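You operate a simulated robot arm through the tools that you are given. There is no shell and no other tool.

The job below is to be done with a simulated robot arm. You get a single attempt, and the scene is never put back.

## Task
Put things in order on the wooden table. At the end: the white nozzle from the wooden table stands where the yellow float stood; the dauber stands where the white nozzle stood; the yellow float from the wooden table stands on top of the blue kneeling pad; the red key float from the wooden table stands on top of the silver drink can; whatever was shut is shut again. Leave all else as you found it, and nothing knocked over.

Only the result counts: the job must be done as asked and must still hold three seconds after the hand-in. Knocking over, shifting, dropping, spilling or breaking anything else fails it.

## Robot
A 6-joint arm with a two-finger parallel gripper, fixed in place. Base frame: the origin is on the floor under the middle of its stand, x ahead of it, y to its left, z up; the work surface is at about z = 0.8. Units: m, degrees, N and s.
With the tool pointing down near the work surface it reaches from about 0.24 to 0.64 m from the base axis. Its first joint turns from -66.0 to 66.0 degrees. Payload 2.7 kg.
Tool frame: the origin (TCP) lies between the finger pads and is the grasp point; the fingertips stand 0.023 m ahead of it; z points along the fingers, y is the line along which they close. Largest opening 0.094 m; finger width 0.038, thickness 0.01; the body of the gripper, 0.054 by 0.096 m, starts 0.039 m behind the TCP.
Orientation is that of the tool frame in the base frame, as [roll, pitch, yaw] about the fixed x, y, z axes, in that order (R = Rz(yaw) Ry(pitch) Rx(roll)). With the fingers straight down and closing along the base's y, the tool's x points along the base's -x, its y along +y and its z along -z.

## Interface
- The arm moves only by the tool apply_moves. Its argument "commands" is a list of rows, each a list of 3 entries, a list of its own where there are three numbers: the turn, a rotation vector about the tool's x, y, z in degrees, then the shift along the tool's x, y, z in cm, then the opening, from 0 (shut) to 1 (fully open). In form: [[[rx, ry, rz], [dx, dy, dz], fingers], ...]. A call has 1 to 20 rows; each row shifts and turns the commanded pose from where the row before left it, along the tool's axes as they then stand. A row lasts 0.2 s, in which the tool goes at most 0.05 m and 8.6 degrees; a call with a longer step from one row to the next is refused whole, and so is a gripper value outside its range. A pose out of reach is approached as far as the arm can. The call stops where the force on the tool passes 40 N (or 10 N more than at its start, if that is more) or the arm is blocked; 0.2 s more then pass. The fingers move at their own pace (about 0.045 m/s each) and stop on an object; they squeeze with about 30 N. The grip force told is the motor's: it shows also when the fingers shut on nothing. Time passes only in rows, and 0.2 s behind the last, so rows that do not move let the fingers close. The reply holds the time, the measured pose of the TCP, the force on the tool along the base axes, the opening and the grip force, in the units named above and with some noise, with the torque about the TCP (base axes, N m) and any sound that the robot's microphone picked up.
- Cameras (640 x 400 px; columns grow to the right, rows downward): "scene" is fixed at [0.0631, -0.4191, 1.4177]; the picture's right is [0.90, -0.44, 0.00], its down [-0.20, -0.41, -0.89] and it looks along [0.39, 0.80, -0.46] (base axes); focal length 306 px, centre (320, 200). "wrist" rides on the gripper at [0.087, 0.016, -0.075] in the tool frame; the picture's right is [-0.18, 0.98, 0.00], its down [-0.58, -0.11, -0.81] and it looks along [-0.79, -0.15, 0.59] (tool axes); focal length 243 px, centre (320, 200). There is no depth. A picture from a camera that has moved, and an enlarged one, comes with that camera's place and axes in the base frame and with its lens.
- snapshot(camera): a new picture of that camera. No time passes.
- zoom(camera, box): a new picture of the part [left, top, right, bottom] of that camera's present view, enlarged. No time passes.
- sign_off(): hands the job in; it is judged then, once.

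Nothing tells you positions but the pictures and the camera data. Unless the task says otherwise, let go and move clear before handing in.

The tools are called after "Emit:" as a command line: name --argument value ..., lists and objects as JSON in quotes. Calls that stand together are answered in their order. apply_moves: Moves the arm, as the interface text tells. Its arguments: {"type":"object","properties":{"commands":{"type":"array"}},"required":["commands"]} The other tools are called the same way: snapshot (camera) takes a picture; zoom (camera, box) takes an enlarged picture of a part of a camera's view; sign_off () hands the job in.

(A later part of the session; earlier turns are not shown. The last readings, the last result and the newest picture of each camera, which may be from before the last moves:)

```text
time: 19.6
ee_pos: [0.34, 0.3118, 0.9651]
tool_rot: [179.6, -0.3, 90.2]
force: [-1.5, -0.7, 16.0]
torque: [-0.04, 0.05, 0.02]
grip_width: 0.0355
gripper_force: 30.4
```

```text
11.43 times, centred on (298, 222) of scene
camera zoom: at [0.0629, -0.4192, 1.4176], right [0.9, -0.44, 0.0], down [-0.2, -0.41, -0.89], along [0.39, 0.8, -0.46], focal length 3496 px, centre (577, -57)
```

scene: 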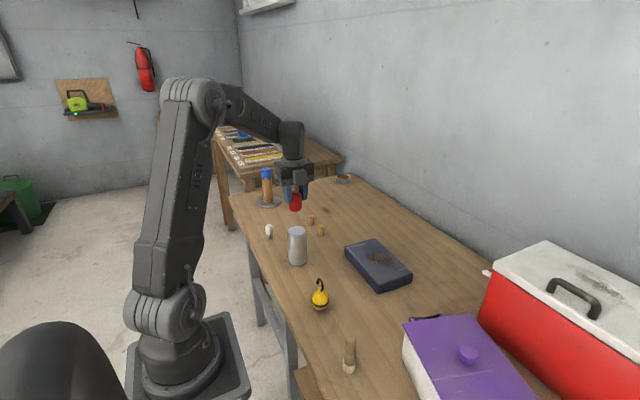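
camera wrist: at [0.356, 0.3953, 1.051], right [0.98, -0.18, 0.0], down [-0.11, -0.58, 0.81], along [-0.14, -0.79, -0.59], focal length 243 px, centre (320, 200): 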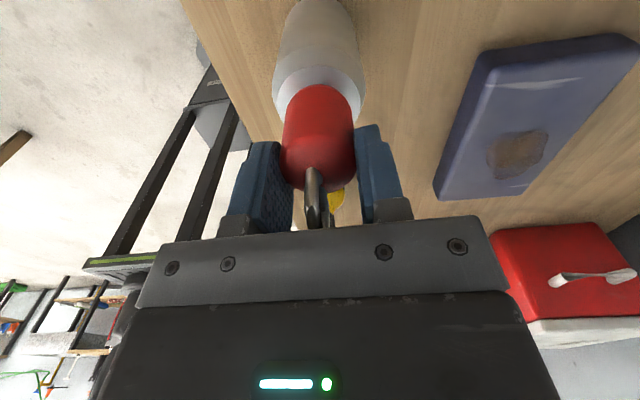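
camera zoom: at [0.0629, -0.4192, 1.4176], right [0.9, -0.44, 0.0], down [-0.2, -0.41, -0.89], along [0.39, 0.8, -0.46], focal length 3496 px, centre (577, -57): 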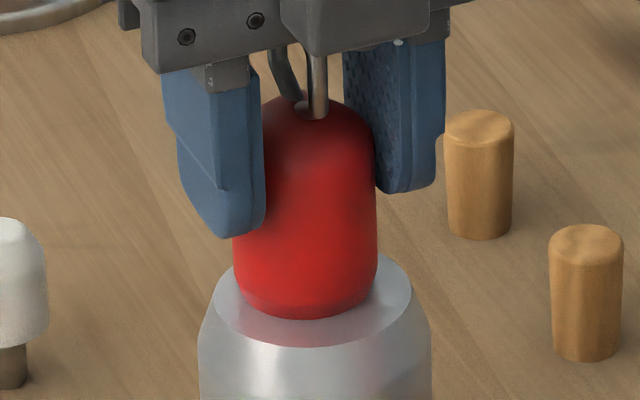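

Contact is made, with the can top actually at about z = 0.9145. The float looks about 4 mm behind the can's centre, so I'll lift slightly, shift it forward, and set it down more gently.

Emit:
apply_moves --commands '[[[0, 0, 0], [0, 0, -0.6], 0], [[0, 0, 0], [-0.35, 0.1, 0], 0], [[0, 0, 0], [0, 0, 0.3], 0], [[0, 0, 0], [0, 0, 0.1], 0], [[0, 0, 0], [0, 0, 0.08], 0], [[0, 0, 0], [0, 0, 0], 0]]'

Emit:
zoom --camera "scene" --box '[280, 205, 315, 240]'

Emit:
zoom --camera "wrist" --box '[260, 30, 380, 130]'

```text
time: 21.0
ee_pos: [0.3417, 0.3077, 0.965]
tool_rot: [179.8, -0.2, 90.2]
force: [-0.3, 0.1, 6.6]
torque: [-0.03, 0.06, 0.0]
grip_width: 0.0356
gripper_force: 29.4
```

```text
11.43 times, centred on (298, 222) of scene
camera zoom: at [0.063, -0.4191, 1.4176], right [0.9, -0.44, 0.0], down [-0.2, -0.41, -0.89], along [0.39, 0.8, -0.46], focal length 3496 px, centre (577, -57)
```

zoom: 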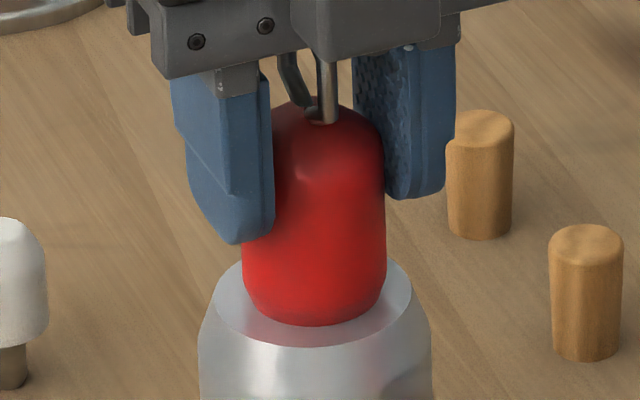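

```text
4.00 times, centred on (320, 80) of wrist
camera zoom: at [0.3563, 0.3916, 1.04], right [0.98, -0.18, 0.0], down [-0.11, -0.58, 0.8], along [-0.14, -0.79, -0.59], focal length 970 px, centre (320, 680)
```

zoom: 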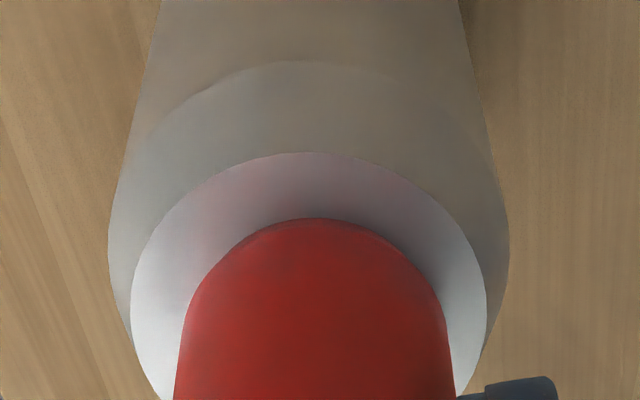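

The float is well centred and resting lightly on the can, so I'll release and rise straight up.

Emit:
apply_moves --commands '[[[0, 0, 0], [0, 0, 0], 0.6], [[0, 0, 0], [0, 0, 0], 0.8], [[0, 0, 0], [0, 0, 0], 1], [[0, 0, 0], [0, 0, 0], 1], [[0, 0, 0], [0, 0, 0], 1], [[0, 0, 0], [0, 0, -2.5], 1], [[0, 0, 0], [0, 0, -4.5], 1], [[0, 0, 0], [0, 0, -4.5], 1]]'

Emit:
snapshot --camera "scene"

Emit:
zoom --camera "scene" --box '[260, 200, 340, 280]'

```text
time: 22.8
ee_pos: [0.3413, 0.3077, 1.0793]
tool_rot: [179.9, 0.0, 90.2]
force: [0.3, 0.8, -1.2]
torque: [-0.02, -0.01, -0.02]
grip_width: 0.0938
gripper_force: 0.0
```

```text
taken
```

scene: 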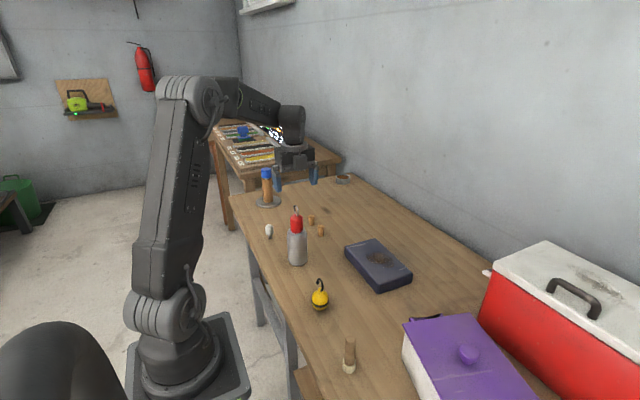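

```text
5.00 times, centred on (300, 240) of scene
camera zoom: at [0.0631, -0.4191, 1.4177], right [0.9, -0.44, 0.0], down [-0.2, -0.41, -0.89], along [0.39, 0.8, -0.46], focal length 1530 px, centre (420, 0)
```

zoom: 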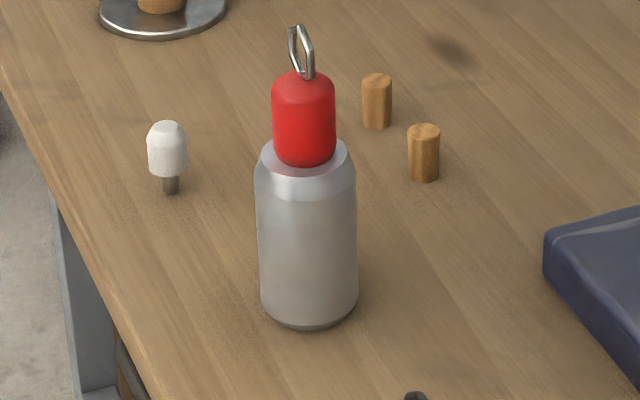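

The red float stands on the can. Next is the yellow float. Its hook gets in the way of a vertical grasp at the equator, so I'm considering a tilted one. First I'll check the gripper's own shape, since I see a block on it in the scene picture.

Emit:
zoom --camera "scene" --box '[240, 70, 350, 200]'

Emit:
snapshot --camera "wrist"

```text
3.08 times, centred on (295, 135) of scene
camera zoom: at [0.0631, -0.4191, 1.4177], right [0.9, -0.44, 0.0], down [-0.2, -0.41, -0.89], along [0.39, 0.8, -0.46], focal length 941 px, centre (397, 400)
```

zoom: 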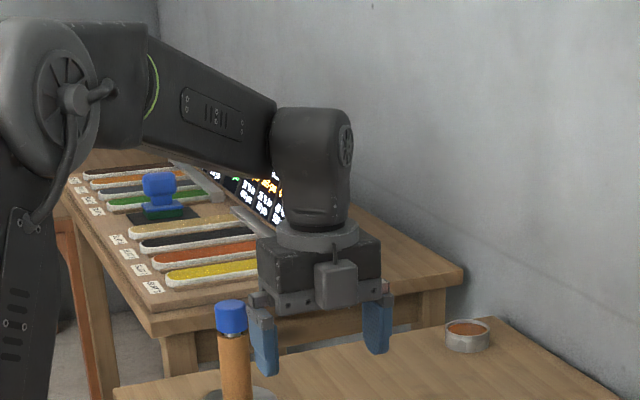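

```text
taken
camera wrist: at [0.3567, 0.391, 1.155], right [0.98, -0.18, 0.0], down [-0.11, -0.58, 0.81], along [-0.14, -0.79, -0.59], focal length 243 px, centre (320, 200)
```

wrist: 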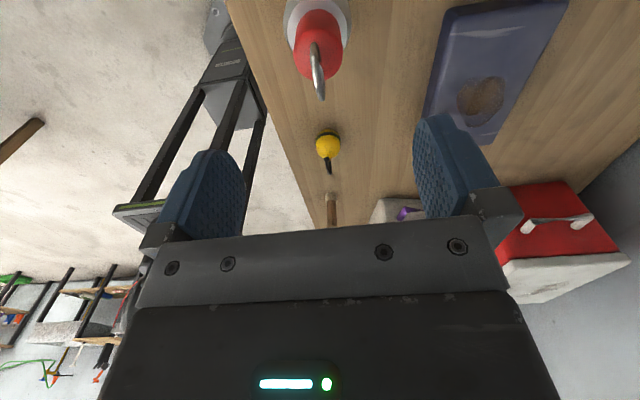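

The block on the tool's −x side is small and stays clear of the table with a 45° tilt. I'll zoom in on the yellow float's hook from the wrist.

Emit:
zoom --camera "wrist" --box '[295, 115, 360, 185]'

Emit:
zoom --camera "scene" --box '[300, 270, 340, 315]'

```text
5.71 times, centred on (328, 150) of wrist
camera zoom: at [0.3567, 0.391, 1.155], right [0.98, -0.18, 0.0], down [-0.11, -0.58, 0.81], along [-0.14, -0.79, -0.59], focal length 1386 px, centre (277, 486)
```

zoom: 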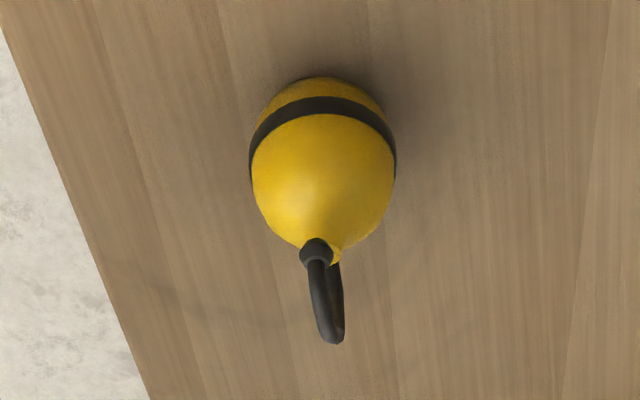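

```text
8.89 times, centred on (320, 292) of scene
camera zoom: at [0.0631, -0.4191, 1.4177], right [0.9, -0.44, 0.0], down [-0.2, -0.41, -0.89], along [0.39, 0.8, -0.46], focal length 2720 px, centre (320, -622)
```

zoom: 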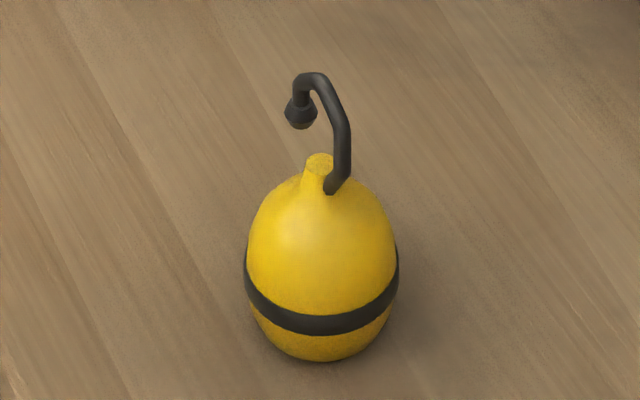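

The egg's equator is at z ≈ 0.826, centred at (0.317, 0.101), and the hook lies roughly in the y–z plane with its apex at z ≈ 0.896. I'll grasp the egg with the tool tilted 45°, coming from the −y side and closing along x, so the hook stays clear of the palm. First I'll move over it and tilt at height.

Emit:
apply_moves --commands '[[[0, 0, 0], [-4.27, -0.49, 0], 1], [[0, 0, 0], [-4.27, -0.49, 0], 1], [[0, 0, 0], [-4.27, -0.49, 0], 1], [[0, 0, 0], [-4.27, -0.49, 0], 1], [[0, 0, 0], [-4.27, -0.49, 0], 1], [[0, 7.5, 0], [0, 0, 0], 1], [[0, 7.5, 0], [0, 0, 0], 1], [[0, 7.5, 0], [0, 0, 0], 1], [[0, 7.5, 0], [0, 0, 0], 1], [[0, 7.5, 0], [0, 0, 0], 1], [[0, 7.5, 0], [0, 0, 0], 1]]'

Emit:
snapshot --camera "wrist"

Emit:
snapshot --camera "scene"

```text
time: 25.2
ee_pos: [0.3167, 0.0941, 1.0802]
tool_rot: [179.6, -45.2, 90.5]
force: [-0.7, 0.0, 0.2]
torque: [0.01, 0.03, 0.03]
grip_width: 0.0938
gripper_force: 0.1
```

```text
taken
camera wrist: at [0.3322, 0.0998, 1.194], right [0.98, -0.13, -0.13], down [-0.11, -0.98, 0.15], along [-0.14, -0.14, -0.98], focal length 243 px, centre (320, 200)
```

wrist: 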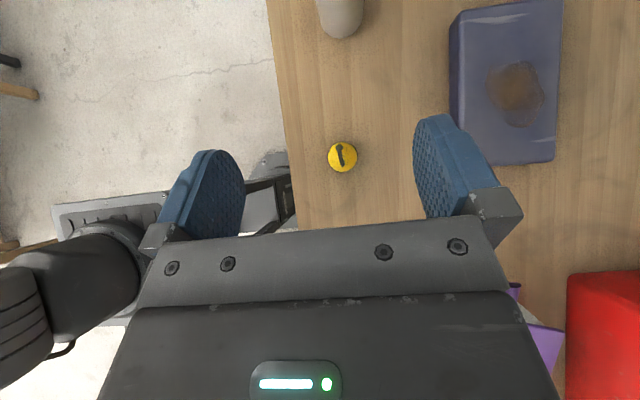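

```text
taken
```

scene: 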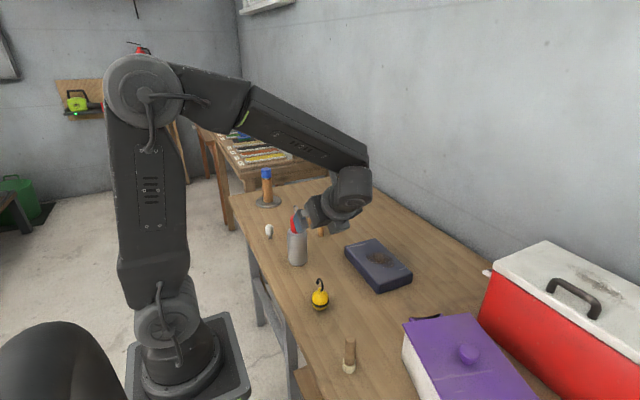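

This tilted pose gives a nearly straight-down view, with the yellow float at about pixel (342, 157). I'll descend partway and re-check the alignment.

Emit:
apply_moves --commands '[[[0, 0, 0], [-2.5, 0, 2.5], 1], [[0, 0, 0], [-2.5, 0, 2.5], 1], [[0, 0, 0], [-2.5, 0, 2.5], 1], [[0, 0, 0], [-2.5, 0, 2.5], 1], [[0, 0, 0], [0, 0, 0], 1]]'

Emit:
snapshot --camera "wrist"

Emit:
zoom --camera "scene" --box '[280, 230, 380, 330]'

```text
time: 26.4
ee_pos: [0.3163, 0.0929, 0.9354]
tool_rot: [179.9, -45.1, 90.3]
force: [-0.3, 1.3, 0.2]
torque: [0.02, -0.04, 0.03]
grip_width: 0.0938
gripper_force: 0.1
```

```text
taken
camera wrist: at [0.3325, 0.0996, 1.0502], right [0.98, -0.13, -0.13], down [-0.11, -0.98, 0.16], along [-0.15, -0.14, -0.98], focal length 243 px, centre (320, 200)
```

wrist: 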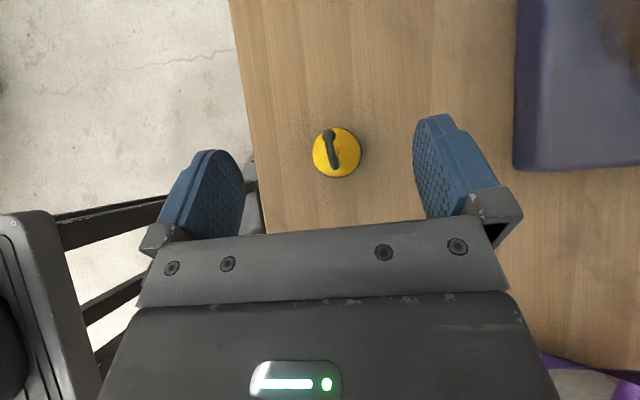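

```text
4.00 times, centred on (330, 280) of scene
camera zoom: at [0.0631, -0.4191, 1.4177], right [0.9, -0.44, 0.0], down [-0.2, -0.41, -0.89], along [0.39, 0.8, -0.46], focal length 1224 px, centre (280, -120)
```

zoom: 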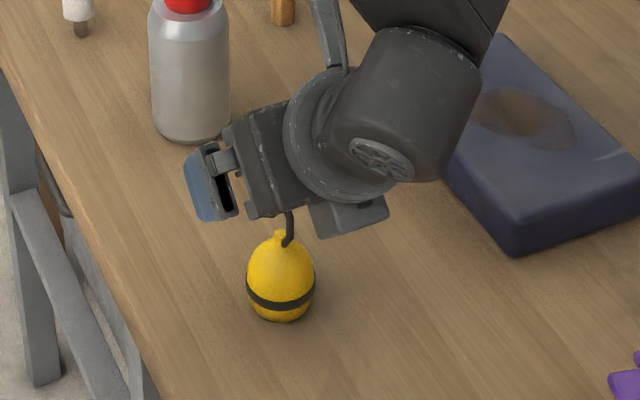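

Checking the fingertips against the scene view shows the arm and scene camera agree closely. I refine the egg's centre to about (0.319, 0.106, 0.826). I'll descend to the grasp pose and look again before closing.

Emit:
apply_moves --commands '[[[0, 0, 0], [-2.4, 0.1, 2.7], 1], [[0, 0, 0], [-2.4, 0.1, 2.7], 1], [[0, 0, 0], [-1.2, 0.07, 1.4], 1], [[0, 0, 0], [-0.6, 0, 0.7], 1], [[0, 0, 0], [0, 0, 0], 1]]'

Emit:
snapshot --camera "wrist"

Emit:
zoom --camera "scene" --box '[280, 250, 380, 330]'

```text
time: 27.6
ee_pos: [0.321, 0.0996, 0.8374]
tool_rot: [179.8, -45.0, 90.4]
force: [0.2, -0.2, -0.6]
torque: [-0.02, 0.02, 0.03]
grip_width: 0.0939
gripper_force: 0.0
```

```text
taken
camera wrist: at [0.3358, 0.1062, 0.9519], right [0.98, -0.13, -0.13], down [-0.11, -0.98, 0.16], along [-0.15, -0.14, -0.98], focal length 243 px, centre (320, 200)
```

wrist: 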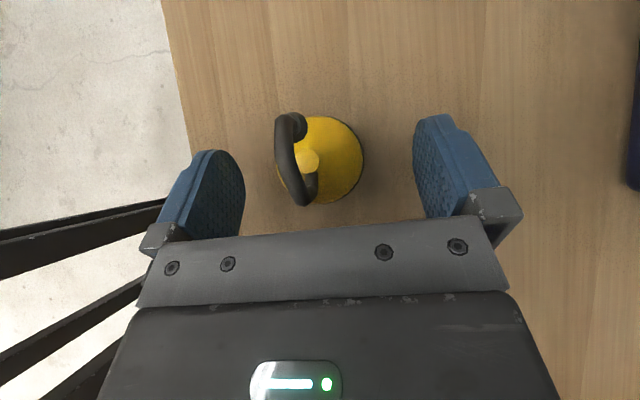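

```text
5.00 times, centred on (330, 290) of scene
camera zoom: at [0.0631, -0.4191, 1.4177], right [0.9, -0.44, 0.0], down [-0.2, -0.41, -0.89], along [0.39, 0.8, -0.46], focal length 1530 px, centre (270, -250)
```

zoom: 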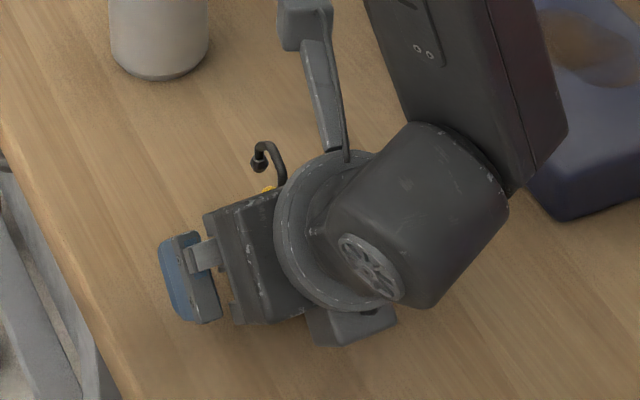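

The egg is centred between the pads with the hook clear of the palm. I'll nudge slightly deeper and close.

Emit:
apply_moves --commands '[[[0, 0, 0], [0.1, 0, 0.25], 1], [[0, 0, 0], [0, 0, 0], 0], [[0, 0, 0], [0, 0, 0], 0], [[0, 0, 0], [0, 0, 0], 0], [[0, 0, 0], [0, 0, 0], 0], [[0, 0, 0], [0, 0, 0], 0]]'

Emit:
snapshot --camera "wrist"

```text
time: 29.0
ee_pos: [0.3185, 0.104, 0.8372]
tool_rot: [179.7, -45.1, 90.3]
force: [0.5, 0.6, 0.5]
torque: [-0.01, -0.02, 0.0]
grip_width: 0.0399
gripper_force: 30.1
```

```text
taken
camera wrist: at [0.3357, 0.1089, 0.9509], right [0.98, -0.13, -0.13], down [-0.11, -0.98, 0.16], along [-0.15, -0.14, -0.98], focal length 243 px, centre (320, 200)
```

wrist: 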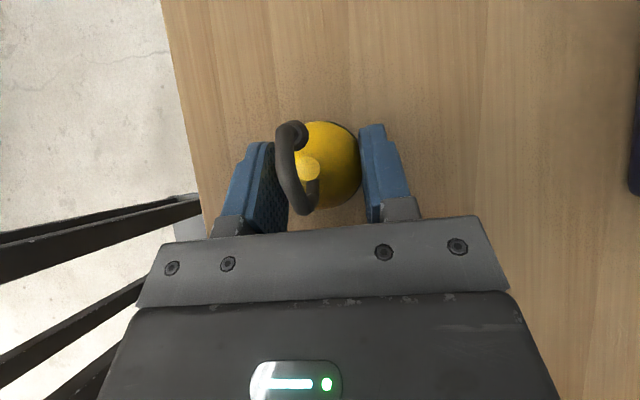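

The yellow float is gripped with a width of 39.9 mm. I'll lift it straight up and carry it to above the pad.

Emit:
apply_moves --commands '[[[0, 0, 0], [1.0, 0, -1.0], 0], [[0, 0, 0], [2.2, 0, -2.2], 0], [[0, 0, 0], [2.5, 0, -2.5], 0], [[0, 0, 0], [2.5, 0, -2.5], 0], [[0, 0, 0], [1.8, 0, -1.8], 0], [[0, 0, 0], [0.88, 4.34, 0.88], 0], [[0, 0, 0], [0.88, 4.34, 0.88], 0], [[0, 0, 0], [0.88, 4.34, 0.88], 0], [[0, 0, 0], [0.88, 4.34, 0.88], 0], [[0, 0, 0], [0.88, 4.34, 0.88], 0], [[0, 0, 0], [0, 0, 0], 0]]'

Emit:
snapshot --camera "wrist"

Emit:
snapshot --camera "scene"

```text
time: 31.4
ee_pos: [0.5368, 0.1655, 0.9777]
tool_rot: [179.9, -45.1, 90.3]
force: [-0.4, 0.3, -0.4]
torque: [0.0, 0.0, -0.01]
grip_width: 0.0399
gripper_force: 29.9
```

```text
taken
camera wrist: at [0.5527, 0.1722, 1.0925], right [0.98, -0.13, -0.13], down [-0.11, -0.98, 0.16], along [-0.15, -0.14, -0.98], focal length 243 px, centre (320, 200)
```

wrist: 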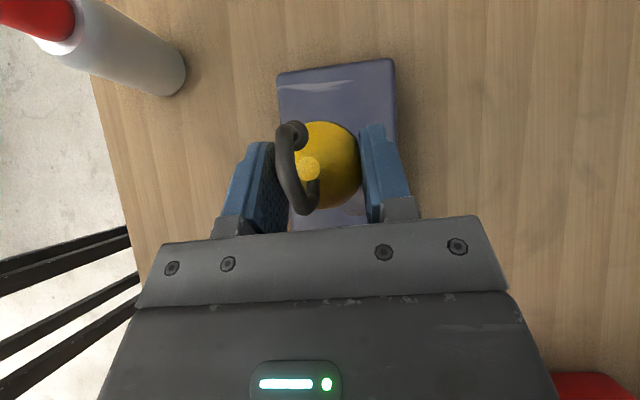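

```text
taken
```

scene: 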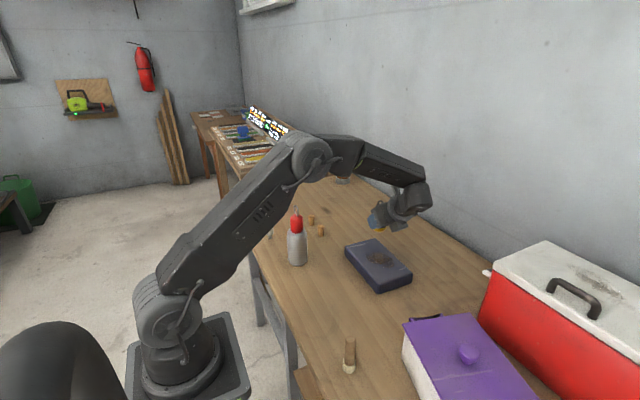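

The float is over the pad, which spans roughly x 0.486–0.602 and y 0.076–0.268. I'll zoom in to measure the pad's top height.

Emit:
zoom --camera "scene" --box '[335, 185, 435, 300]'

Emit:
zoom --camera "scene" --box '[355, 255, 420, 300]'

```text
3.48 times, centred on (385, 242) of scene
camera zoom: at [0.0631, -0.419, 1.4177], right [0.9, -0.44, 0.0], down [-0.2, -0.41, -0.89], along [0.39, 0.8, -0.46], focal length 1064 px, centre (94, 52)
```

zoom: 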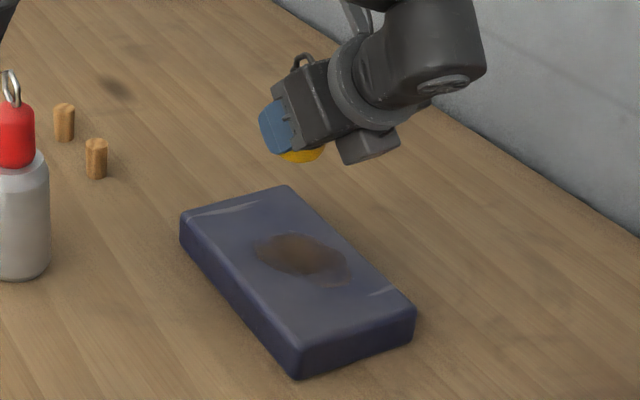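

```text
8.89 times, centred on (388, 278) of scene
camera zoom: at [0.0631, -0.419, 1.4177], right [0.9, -0.44, 0.0], down [-0.2, -0.41, -0.89], along [0.39, 0.8, -0.46], focal length 2720 px, centre (-280, -489)
```

zoom: 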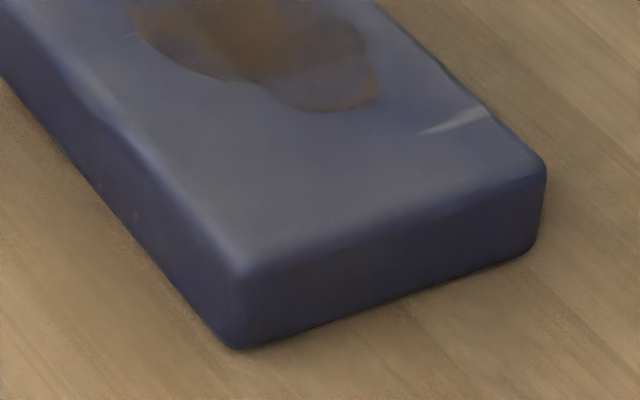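

The pad's top is at about z = 0.833, so contact should come at TCP z ≈ 0.870. I'll go down close to it, then in small steps.

Emit:
apply_moves --commands '[[[0, 0, 0], [-2.3, 0, 2.3], 0], [[0, 0, 0], [-2.3, 0, 2.3], 0], [[0, 0, 0], [-1.8, 0, 1.8], 0], [[0, 0, 0], [-0.4, 0, 0.4], 0], [[0, 0, 0], [0, 0, 0], 0]]'

Emit:
zoom --camera "scene" --box '[335, 185, 435, 300]'

Emit:
snapshot --camera "wrist"

```text
time: 32.6
ee_pos: [0.5359, 0.1642, 0.8833]
tool_rot: [179.9, -45.1, 90.3]
force: [0.5, -0.2, -0.6]
torque: [0.0, -0.01, 0.0]
grip_width: 0.0397
gripper_force: 30.4
```

```text
3.48 times, centred on (385, 242) of scene
camera zoom: at [0.0631, -0.4191, 1.4177], right [0.9, -0.44, 0.0], down [-0.2, -0.41, -0.89], along [0.39, 0.8, -0.46], focal length 1064 px, centre (94, 52)
```

zoom: 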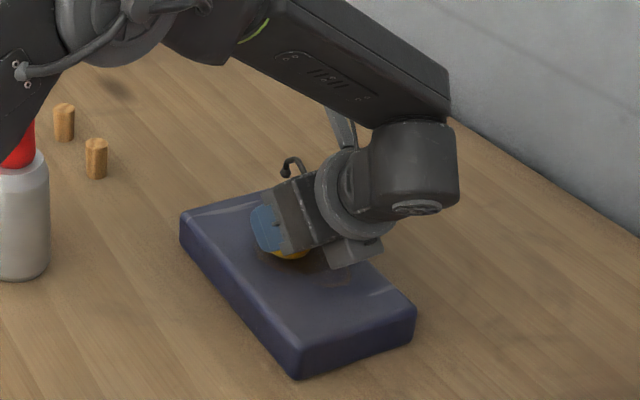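

```text
taken
camera wrist: at [0.5522, 0.1718, 0.996], right [0.98, -0.13, -0.13], down [-0.11, -0.98, 0.16], along [-0.15, -0.14, -0.98], focal length 243 px, centre (320, 200)
```

wrist: 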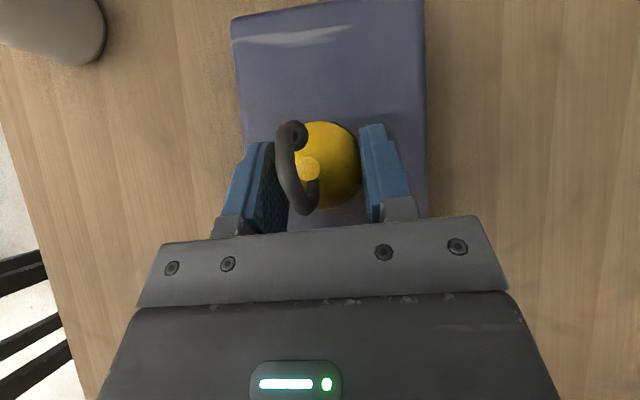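

Emit:
apply_moves --commands '[[[0, 0, 0], [-0.35, 0, 0.35], 0], [[0, 0, 0], [-0.2, 0, 0.2], 0], [[0, 0, 0], [-0.1, 0, 0.1], 0], [[0, 0, 0], [0, 0, 0], 0]]'

```text
time: 33.6
ee_pos: [0.5382, 0.1662, 0.8768]
tool_rot: [179.4, -45.1, 90.6]
force: [-5.3, -2.3, 25.4]
torque: [0.08, 0.21, 0.05]
grip_width: 0.0401
gripper_force: 30.0
```

Contact came a bit earlier than expected, with 25 N of force. I'll back off slightly and look at what is touching.

Emit:
apply_moves --commands '[[[0, 0, 0], [0.17, 0, -0.17], 0], [[0, 0, 0], [0, 0, 0], 0]]'

Emit:
zoom --camera "scene" --box '[365, 215, 415, 260]'

Emit:
zoom --camera "wrist" --box '[220, 90, 420, 240]'

```text
time: 34.2
ee_pos: [0.5385, 0.1668, 0.8754]
tool_rot: [179.6, -45.1, 90.3]
force: [3.6, 2.2, 15.5]
torque: [0.18, -0.15, -0.02]
grip_width: 0.0403
gripper_force: 29.4
```

```text
8.89 times, centred on (390, 238) of scene
camera zoom: at [0.0629, -0.4191, 1.4177], right [0.9, -0.44, 0.0], down [-0.2, -0.41, -0.89], along [0.39, 0.8, -0.46], focal length 2720 px, centre (-302, -133)
```

zoom: 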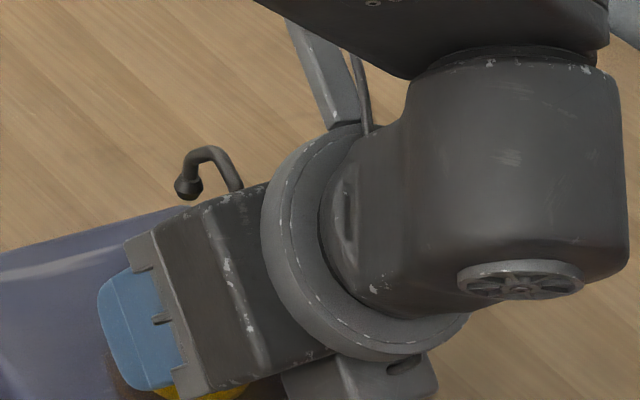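

```text
2.67 times, centred on (320, 165) of wrist
camera zoom: at [0.5527, 0.1722, 0.9905], right [0.98, -0.13, -0.13], down [-0.11, -0.98, 0.16], along [-0.14, -0.14, -0.98], focal length 647 px, centre (320, 293)
```

zoom: 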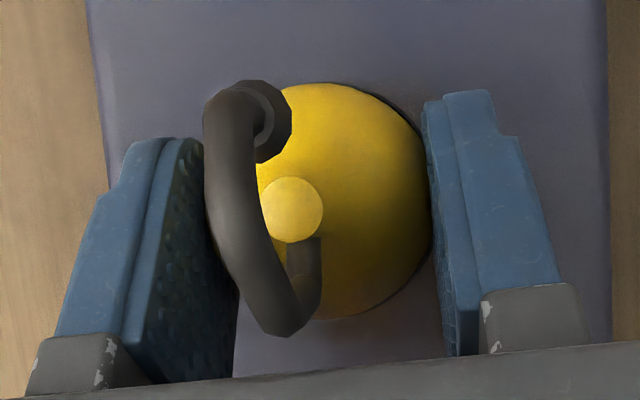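

Emit:
apply_moves --commands '[[[0, 0, 0], [0.06, 0, -0.06], 0], [[0, 0, 0], [0, 0, 0], 0]]'

```text
time: 34.8
ee_pos: [0.5367, 0.1649, 0.8757]
tool_rot: [180.0, -45.0, 90.3]
force: [3.4, 1.3, 10.3]
torque: [0.15, -0.13, -0.03]
grip_width: 0.04
gripper_force: 29.7
```

Emit:
apply_moves --commands '[[[0, 0, 0], [0.06, 0, -0.06], 0], [[0, 0, 0], [0, 0, 0], 0]]'

```text
time: 35.4
ee_pos: [0.5357, 0.1648, 0.8767]
tool_rot: [-179.9, -45.0, 90.2]
force: [0.2, -0.5, 2.1]
torque: [0.03, -0.04, -0.02]
grip_width: 0.0398
gripper_force: 30.7
```

The float is resting on the pad with a light 2 N load, so I'll release and lift straight up.

Emit:
apply_moves --commands '[[[0, 0, 0], [0, 0, 0], 0.6], [[0, 0, 0], [0, 0, 0], 0.8], [[0, 0, 0], [0, 0, 0], 1], [[0, 0, 0], [0, 0, 0], 1], [[0, 0, 0], [0, 0, 0], 1]]'

Emit:
snapshot --camera "wrist"

```text
time: 36.6
ee_pos: [0.5382, 0.1661, 0.877]
tool_rot: [179.8, -45.3, 90.4]
force: [1.1, 0.6, -0.6]
torque: [0.01, -0.02, 0.0]
grip_width: 0.0942
gripper_force: 0.0
```

```text
taken
camera wrist: at [0.5525, 0.172, 0.9919], right [0.98, -0.13, -0.13], down [-0.11, -0.98, 0.16], along [-0.15, -0.14, -0.98], focal length 243 px, centre (320, 200)
```

wrist: 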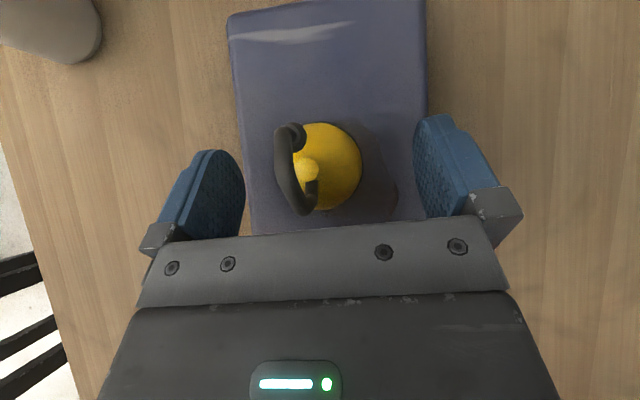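

It stands on its own. I'll lift clear, untilt, and move over toward the nozzle.

Emit:
apply_moves --commands '[[[0, 0, 0], [1.2, 0, -1.2], 1], [[0, 0, 0], [2.5, 0, -2.5], 1], [[0, 0, 0], [3.2, 0, -3.2], 1], [[0, 0, 0], [3.2, 0, -3.2], 1], [[0, 0, 0], [3.2, 0, -3.2], 1], [[0, 0, 0], [1.2, 0, -1.2], 1], [[0, -7.5, 0], [0, 0, 0], 1], [[0, -7.5, 0], [0, 0, 0], 1], [[0, -7.5, 0], [0, 0, 0], 1], [[0, -7.5, 0], [0, 0, 0], 1], [[0, -7.5, 0], [0, 0, 0], 1], [[0, -7.5, 0], [0, 0, 0], 1]]'

Emit:
snapshot --camera "scene"

```text
time: 39.2
ee_pos: [0.5367, 0.1646, 1.0834]
tool_rot: [179.8, 0.0, 90.2]
force: [-0.3, 0.4, 0.6]
torque: [0.0, 0.01, 0.0]
grip_width: 0.0941
gripper_force: 0.0
```

```text
taken
```

scene: 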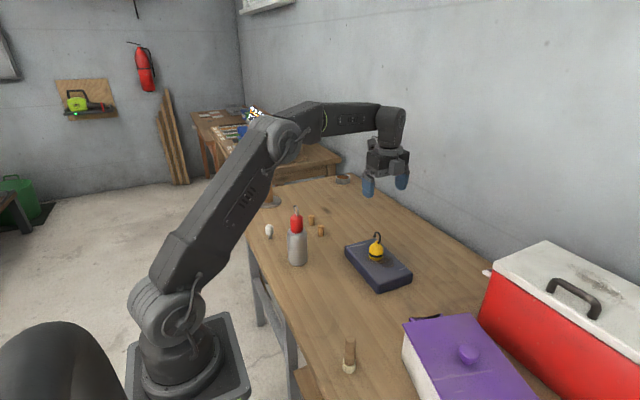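

Yellow is on the pad. Now I'll move over the nozzle at about (0.299, 0.464), staying high.

Emit:
apply_moves --commands '[[[0, 0, 0], [3.74, -2.97, 0], 1], [[0, 0, 0], [3.74, -2.97, 0], 1], [[0, 0, 0], [3.74, -2.97, 0], 1], [[0, 0, 0], [3.74, -2.97, 0], 1], [[0, 0, 0], [3.74, -2.97, 0], 1], [[0, 0, 0], [3.74, -2.97, 0], 1], [[0, 0, 0], [3.74, -2.97, 0], 1], [[0, 0, 0], [3.74, -2.97, 0], 1], [[0, 0, 0], [0, 0, 3.5], 1], [[0, 0, 0], [0, 0, 3.5], 1], [[0, 0, 0], [0, 0, 0], 1]]'

Emit:
snapshot --camera "wrist"

Emit:
zoom --camera "scene" --box '[230, 160, 330, 260]'

```text
time: 41.6
ee_pos: [0.2977, 0.4627, 1.0114]
tool_rot: [179.9, -0.1, 90.2]
force: [-0.2, 0.1, 0.1]
torque: [-0.01, -0.01, 0.0]
grip_width: 0.0942
gripper_force: 0.1
```

```text
taken
camera wrist: at [0.3131, 0.5471, 1.0864], right [0.98, -0.18, 0.0], down [-0.11, -0.58, 0.81], along [-0.14, -0.79, -0.59], focal length 243 px, centre (320, 200)
```

wrist: 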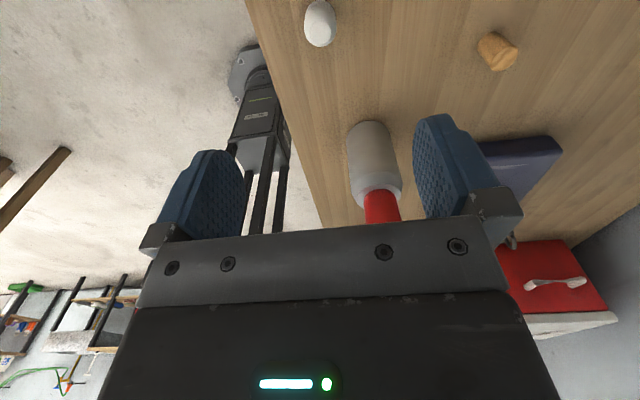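

```text
4.00 times, centred on (280, 210) of scene
camera zoom: at [0.0631, -0.4191, 1.4177], right [0.9, -0.44, 0.0], down [-0.2, -0.41, -0.89], along [0.39, 0.8, -0.46], focal length 1224 px, centre (480, 160)
```

zoom: 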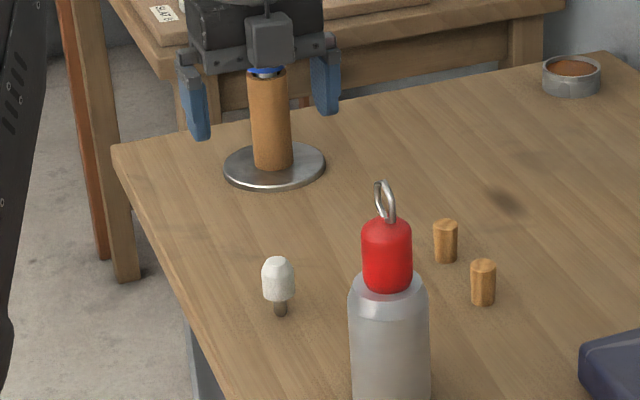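

Emit:
zoom --camera "scene" --box '[255, 218, 285, 243]'

Emit:
zoom --camera "wrist" --box '[280, 0, 360, 60]'

```text
16.00 times, centred on (270, 230) of scene
camera zoom: at [0.0631, -0.4191, 1.4177], right [0.9, -0.44, 0.0], down [-0.2, -0.41, -0.89], along [0.39, 0.8, -0.46], focal length 4895 px, centre (1120, -288)
```

zoom: 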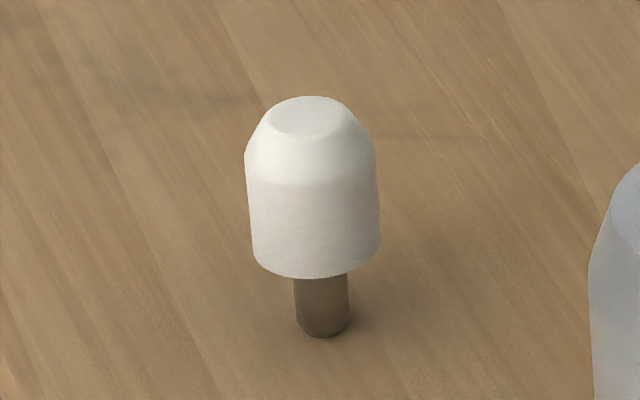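

```text
6.67 times, centred on (320, 30) of wrist
camera zoom: at [0.3131, 0.5471, 1.0864], right [0.98, -0.18, 0.0], down [-0.11, -0.58, 0.81], along [-0.14, -0.79, -0.59], focal length 1618 px, centre (320, 1333)
```

zoom: 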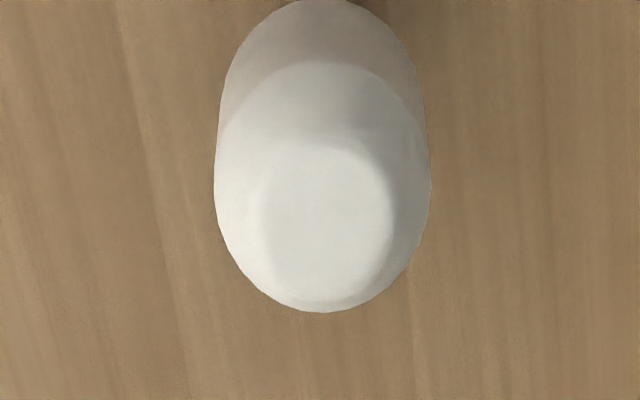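

I place the nozzle at (0.299, 0.466), with the white body from z ≈ 0.821 to 0.8525 on a thin stem. I'll lower open fingers around it to TCP z ≈ 0.834.

Emit:
apply_moves --commands '[[[0, 0, 0], [0.33, 0.13, 4.0], 1], [[0, 0, 0], [0, 0, 4.5], 1], [[0, 0, 0], [0, 0, 4.5], 1], [[0, 0, 0], [0, 0, 2.7], 1], [[0, 0, 0], [0, 0, 2.0], 1], [[0, 0, 0], [0, 0, 0], 1]]'

Emit:
snapshot --camera "wrist"

Emit:
zoom --camera "scene" --box '[230, 180, 310, 250]'

```text
time: 43.0
ee_pos: [0.3001, 0.4674, 0.835]
tool_rot: [180.0, -0.1, 90.2]
force: [1.8, 0.4, 0.1]
torque: [0.02, -0.03, -0.02]
grip_width: 0.094
gripper_force: 0.1
```

```text
taken
camera wrist: at [0.315, 0.5513, 0.9102], right [0.98, -0.18, 0.0], down [-0.11, -0.58, 0.81], along [-0.14, -0.79, -0.59], focal length 243 px, centre (320, 200)
```

wrist: 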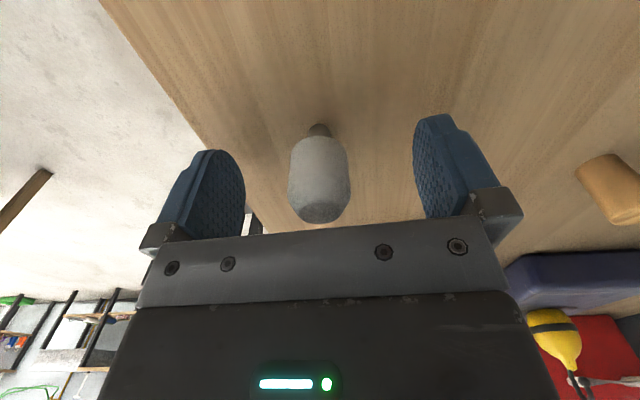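

```text
5.71 times, centred on (270, 215) of scene
camera zoom: at [0.0631, -0.4191, 1.4177], right [0.9, -0.44, 0.0], down [-0.2, -0.41, -0.89], along [0.39, 0.8, -0.46], focal length 1748 px, centre (606, 114)
```

zoom: 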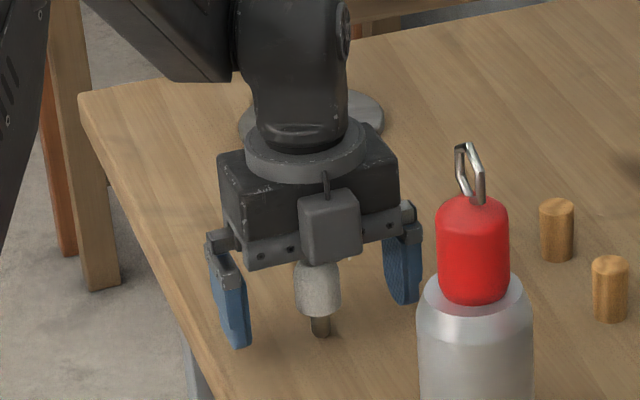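

The nozzle is centred within about 1 mm, so I'll close on it.

Emit:
apply_moves --commands '[[[0, 0, 0], [0, 0, 0], 0], [[0, 0, 0], [0, 0, 0], 0], [[0, 0, 0], [0, 0, 0], 0], [[0, 0, 0], [0, 0, 0], 0], [[0, 0, 0], [0, 0, 0], 0], [[0, 0, 0], [0, 0, 0], 0]]'

Emit:
snapshot --camera "wrist"

```text
time: 44.4
ee_pos: [0.2996, 0.4678, 0.8356]
tool_rot: [180.0, -0.2, 90.2]
force: [-0.9, -1.0, 0.0]
torque: [0.0, 0.02, -0.01]
grip_width: 0.0265
gripper_force: 29.8
```

```text
taken
camera wrist: at [0.3149, 0.5513, 0.9105], right [0.98, -0.18, 0.0], down [-0.11, -0.58, 0.81], along [-0.14, -0.79, -0.59], focal length 243 px, centre (320, 200)
```

wrist: 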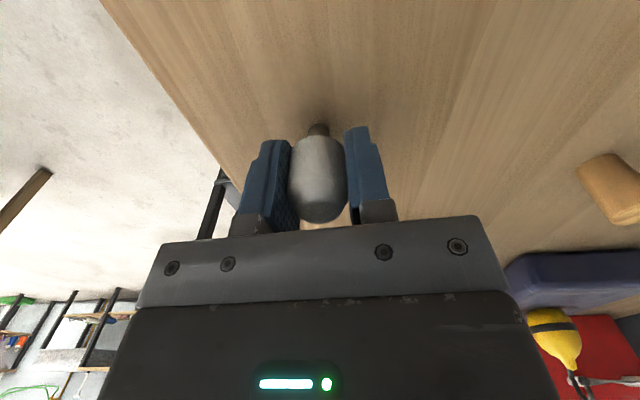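

The nozzle is held with a grip width of 26.5 mm, and its base is 35.5 mm below the TCP. I'll lift well above the can and red float, then carry it to the yellow float's old spot at (0.3185, 0.107).

Emit:
apply_moves --commands '[[[0, 0, 0], [0, 0, -2.0], 0], [[0, 0, 0], [0, 0, -4.5], 0], [[0, 0, 0], [0, 0, -4.5], 0], [[0, 0, 0], [0, 0, -4.5], 0], [[0, 0, 0], [0, 0, -4.5], 0], [[0, 0, 0], [0, 0, -4.5], 0], [[0, 0, 0], [-4.5, 0.24, 0], 0], [[0, 0, 0], [-4.5, 0.24, 0], 0], [[0, 0, 0], [-4.5, 0.24, 0], 0], [[0, 0, 0], [-4.5, 0.24, 0], 0], [[0, 0, 0], [-4.5, 0.24, 0], 0], [[0, 0, 0], [-4.5, 0.24, 0], 0], [[0, 0, 0], [-4.5, 0.24, 0], 0], [[0, 0, 0], [-4.5, 0.24, 0], 0], [[0, 0, 0], [0, 0, 4.5], 0], [[0, 0, 0], [0, 0, 4.5], 0], [[0, 0, 0], [0, 0, 4.5], 0], [[0, 0, 0], [0, 0, 0], 0]]'

Emit:
zoom --camera "scene" --box '[280, 210, 400, 320]'

Emit:
snapshot --camera "wrist"

```text
time: 48.2
ee_pos: [0.3182, 0.1088, 0.9447]
tool_rot: [180.0, 0.0, 90.2]
force: [0.0, -0.3, -0.6]
torque: [0.0, 0.01, 0.03]
grip_width: 0.0267
gripper_force: 29.9
```

```text
3.64 times, centred on (340, 265) of scene
camera zoom: at [0.0631, -0.4191, 1.4177], right [0.9, -0.44, 0.0], down [-0.2, -0.41, -0.89], along [0.39, 0.8, -0.46], focal length 1112 px, centre (247, -36)
```

zoom: 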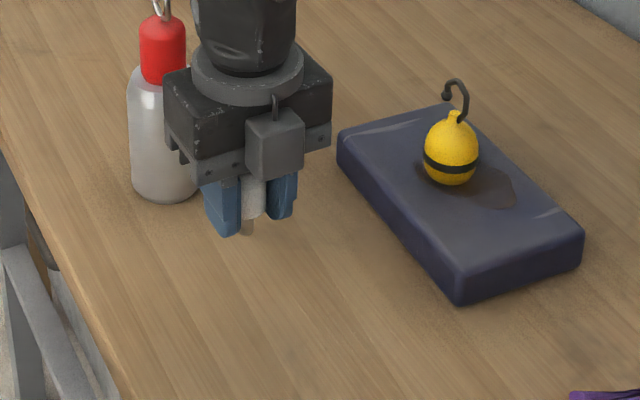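

```text
taken
camera wrist: at [0.3344, 0.1929, 1.0196], right [0.98, -0.18, 0.0], down [-0.11, -0.58, 0.81], along [-0.14, -0.79, -0.59], focal length 243 px, centre (320, 200)
```

wrist: 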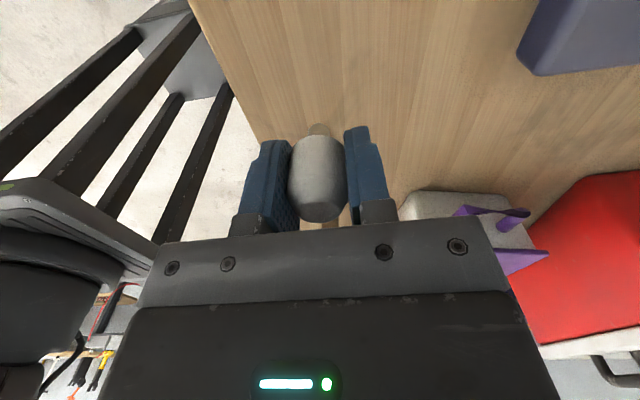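

The nozzle is within 2 mm of the target. I'll lower it to just above the table, then set it down gently.

Emit:
apply_moves --commands '[[[0, 0, 0], [-0.15, 0.05, 4.0], 0], [[0, 0, 0], [0, 0, 4.0], 0], [[0, 0, 0], [0, 0, 1.8], 0], [[0, 0, 0], [0, 0, 0.7], 0], [[0, 0, 0], [0, 0, 0.3], 0], [[0, 0, 0], [0, 0, 0], 0]]'

Emit:
zoom --camera "scene" --box '[290, 250, 350, 310]'

```text
time: 49.6
ee_pos: [0.3191, 0.1059, 0.8378]
tool_rot: [179.9, -0.1, 90.2]
force: [0.2, -0.1, -0.3]
torque: [0.02, -0.02, 0.02]
grip_width: 0.0266
gripper_force: 30.0
```

```text
6.67 times, centred on (320, 280) of scene
camera zoom: at [0.0631, -0.4191, 1.4177], right [0.9, -0.44, 0.0], down [-0.2, -0.41, -0.89], along [0.39, 0.8, -0.46], focal length 2040 px, centre (320, -333)
```

zoom: 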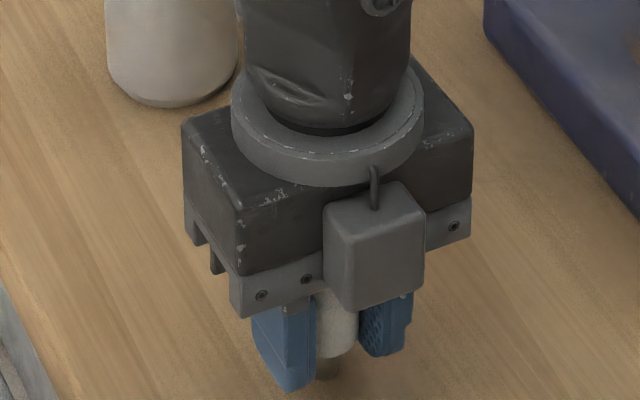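

Emit:
apply_moves --commands '[[[0, 0, 0], [0, 0, 0.12], 0], [[0, 0, 0], [0, 0, 0.08], 0], [[0, 0, 0], [0, 0, 0], 0]]'

```text
time: 50.4
ee_pos: [0.3208, 0.1054, 0.8353]
tool_rot: [179.9, -0.2, 90.2]
force: [-2.3, -2.7, 13.0]
torque: [-0.06, 0.1, 0.02]
grip_width: 0.0266
gripper_force: 30.3
```

The stem is touching the table at 13 N. I'll ease up slightly before releasing.

Emit:
apply_moves --commands '[[[0, 0, 0], [0, 0, -0.08], 0], [[0, 0, 0], [0, 0, 0], 0]]'

```text
time: 51.0
ee_pos: [0.3204, 0.1055, 0.8353]
tool_rot: [179.9, -0.1, 90.2]
force: [0.0, -0.7, -0.7]
torque: [0.02, 0.02, 0.02]
grip_width: 0.0266
gripper_force: 29.9
```

Emit:
apply_moves --commands '[[[0, 0, 0], [0, 0, 0], 0.5], [[0, 0, 0], [0, 0, 0], 0.7], [[0, 0, 0], [0, 0, 0], 1], [[0, 0, 0], [0, 0, 0], 1], [[0, 0, 0], [0, 0, 0], 1], [[0, 0, 0], [0, 0, 0], 1]]'

Emit:
snapshot --camera "wrist"

```text
time: 52.4
ee_pos: [0.3204, 0.1059, 0.8365]
tool_rot: [180.0, -0.2, 90.2]
force: [-0.5, 0.2, -0.7]
torque: [0.0, 0.02, 0.02]
grip_width: 0.0941
gripper_force: 0.0
```

```text
taken
camera wrist: at [0.336, 0.1902, 0.911], right [0.98, -0.18, 0.0], down [-0.11, -0.58, 0.81], along [-0.14, -0.79, -0.59], focal length 243 px, centre (320, 200)
```

wrist: 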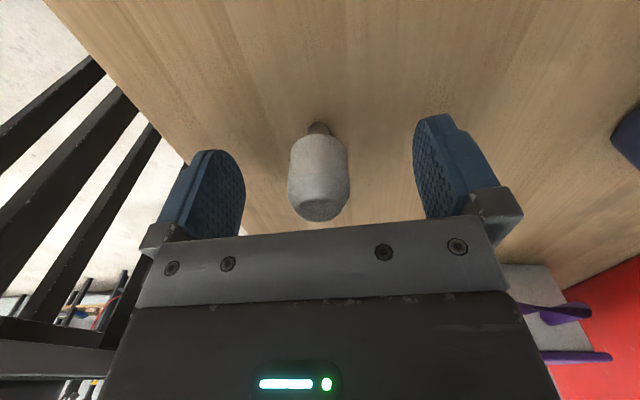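

The nozzle stands at the yellow float's old place. I'll rise and move toward the purple box to look at its knob closely, because I still need to find out what is shut inside before deciding on the dauber.

Emit:
apply_moves --commands '[[[0, 0, 0], [0, 0, -2.0], 1], [[0, 0, 0], [0, 0, -4.5], 1], [[0, 0, 0], [0, 0, -4.5], 1], [[0, 0, 0], [0, 0, -4.5], 1], [[0, 0, 0], [0, 0, -4.5], 1], [[0, 0, 0], [0, 0, -4.5], 1], [[0, 0, 0], [-4.0, 1.8, 0], 1], [[0, 0, 0], [-4.0, 1.8, 0], 1], [[0, 0, 0], [-4.0, 1.8, 0], 1], [[0, 0, 0], [-4.0, 1.8, 0], 1], [[0, 0, 0], [-4.0, 1.8, 0], 1], [[0, 0, 0], [-4.0, 1.8, 0], 1], [[0, 0, 0], [-4.0, 1.8, 0], 1], [[0, 0, 0], [0, 0, 0], 1]]'

Emit:
snapshot --camera "wrist"

Emit:
snapshot --camera "scene"

```text
time: 55.4
ee_pos: [0.4478, -0.1744, 1.0809]
tool_rot: [179.9, -0.1, 90.2]
force: [0.1, -0.9, -0.3]
torque: [-0.01, 0.01, 0.02]
grip_width: 0.0939
gripper_force: 0.0
```

```text
taken
camera wrist: at [0.4628, -0.0897, 1.1557], right [0.98, -0.18, 0.0], down [-0.11, -0.58, 0.81], along [-0.14, -0.79, -0.59], focal length 243 px, centre (320, 200)
```

wrist: 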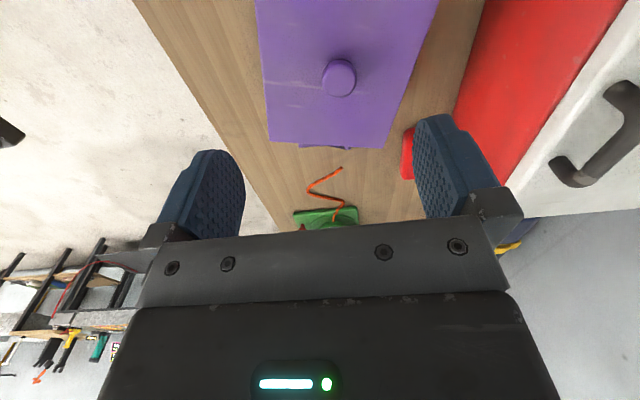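

```text
taken
```

scene: 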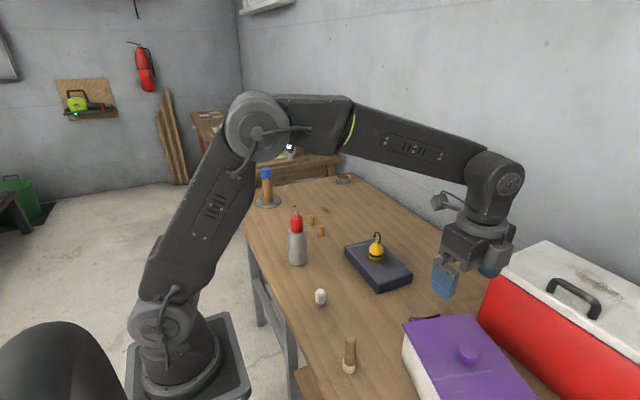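

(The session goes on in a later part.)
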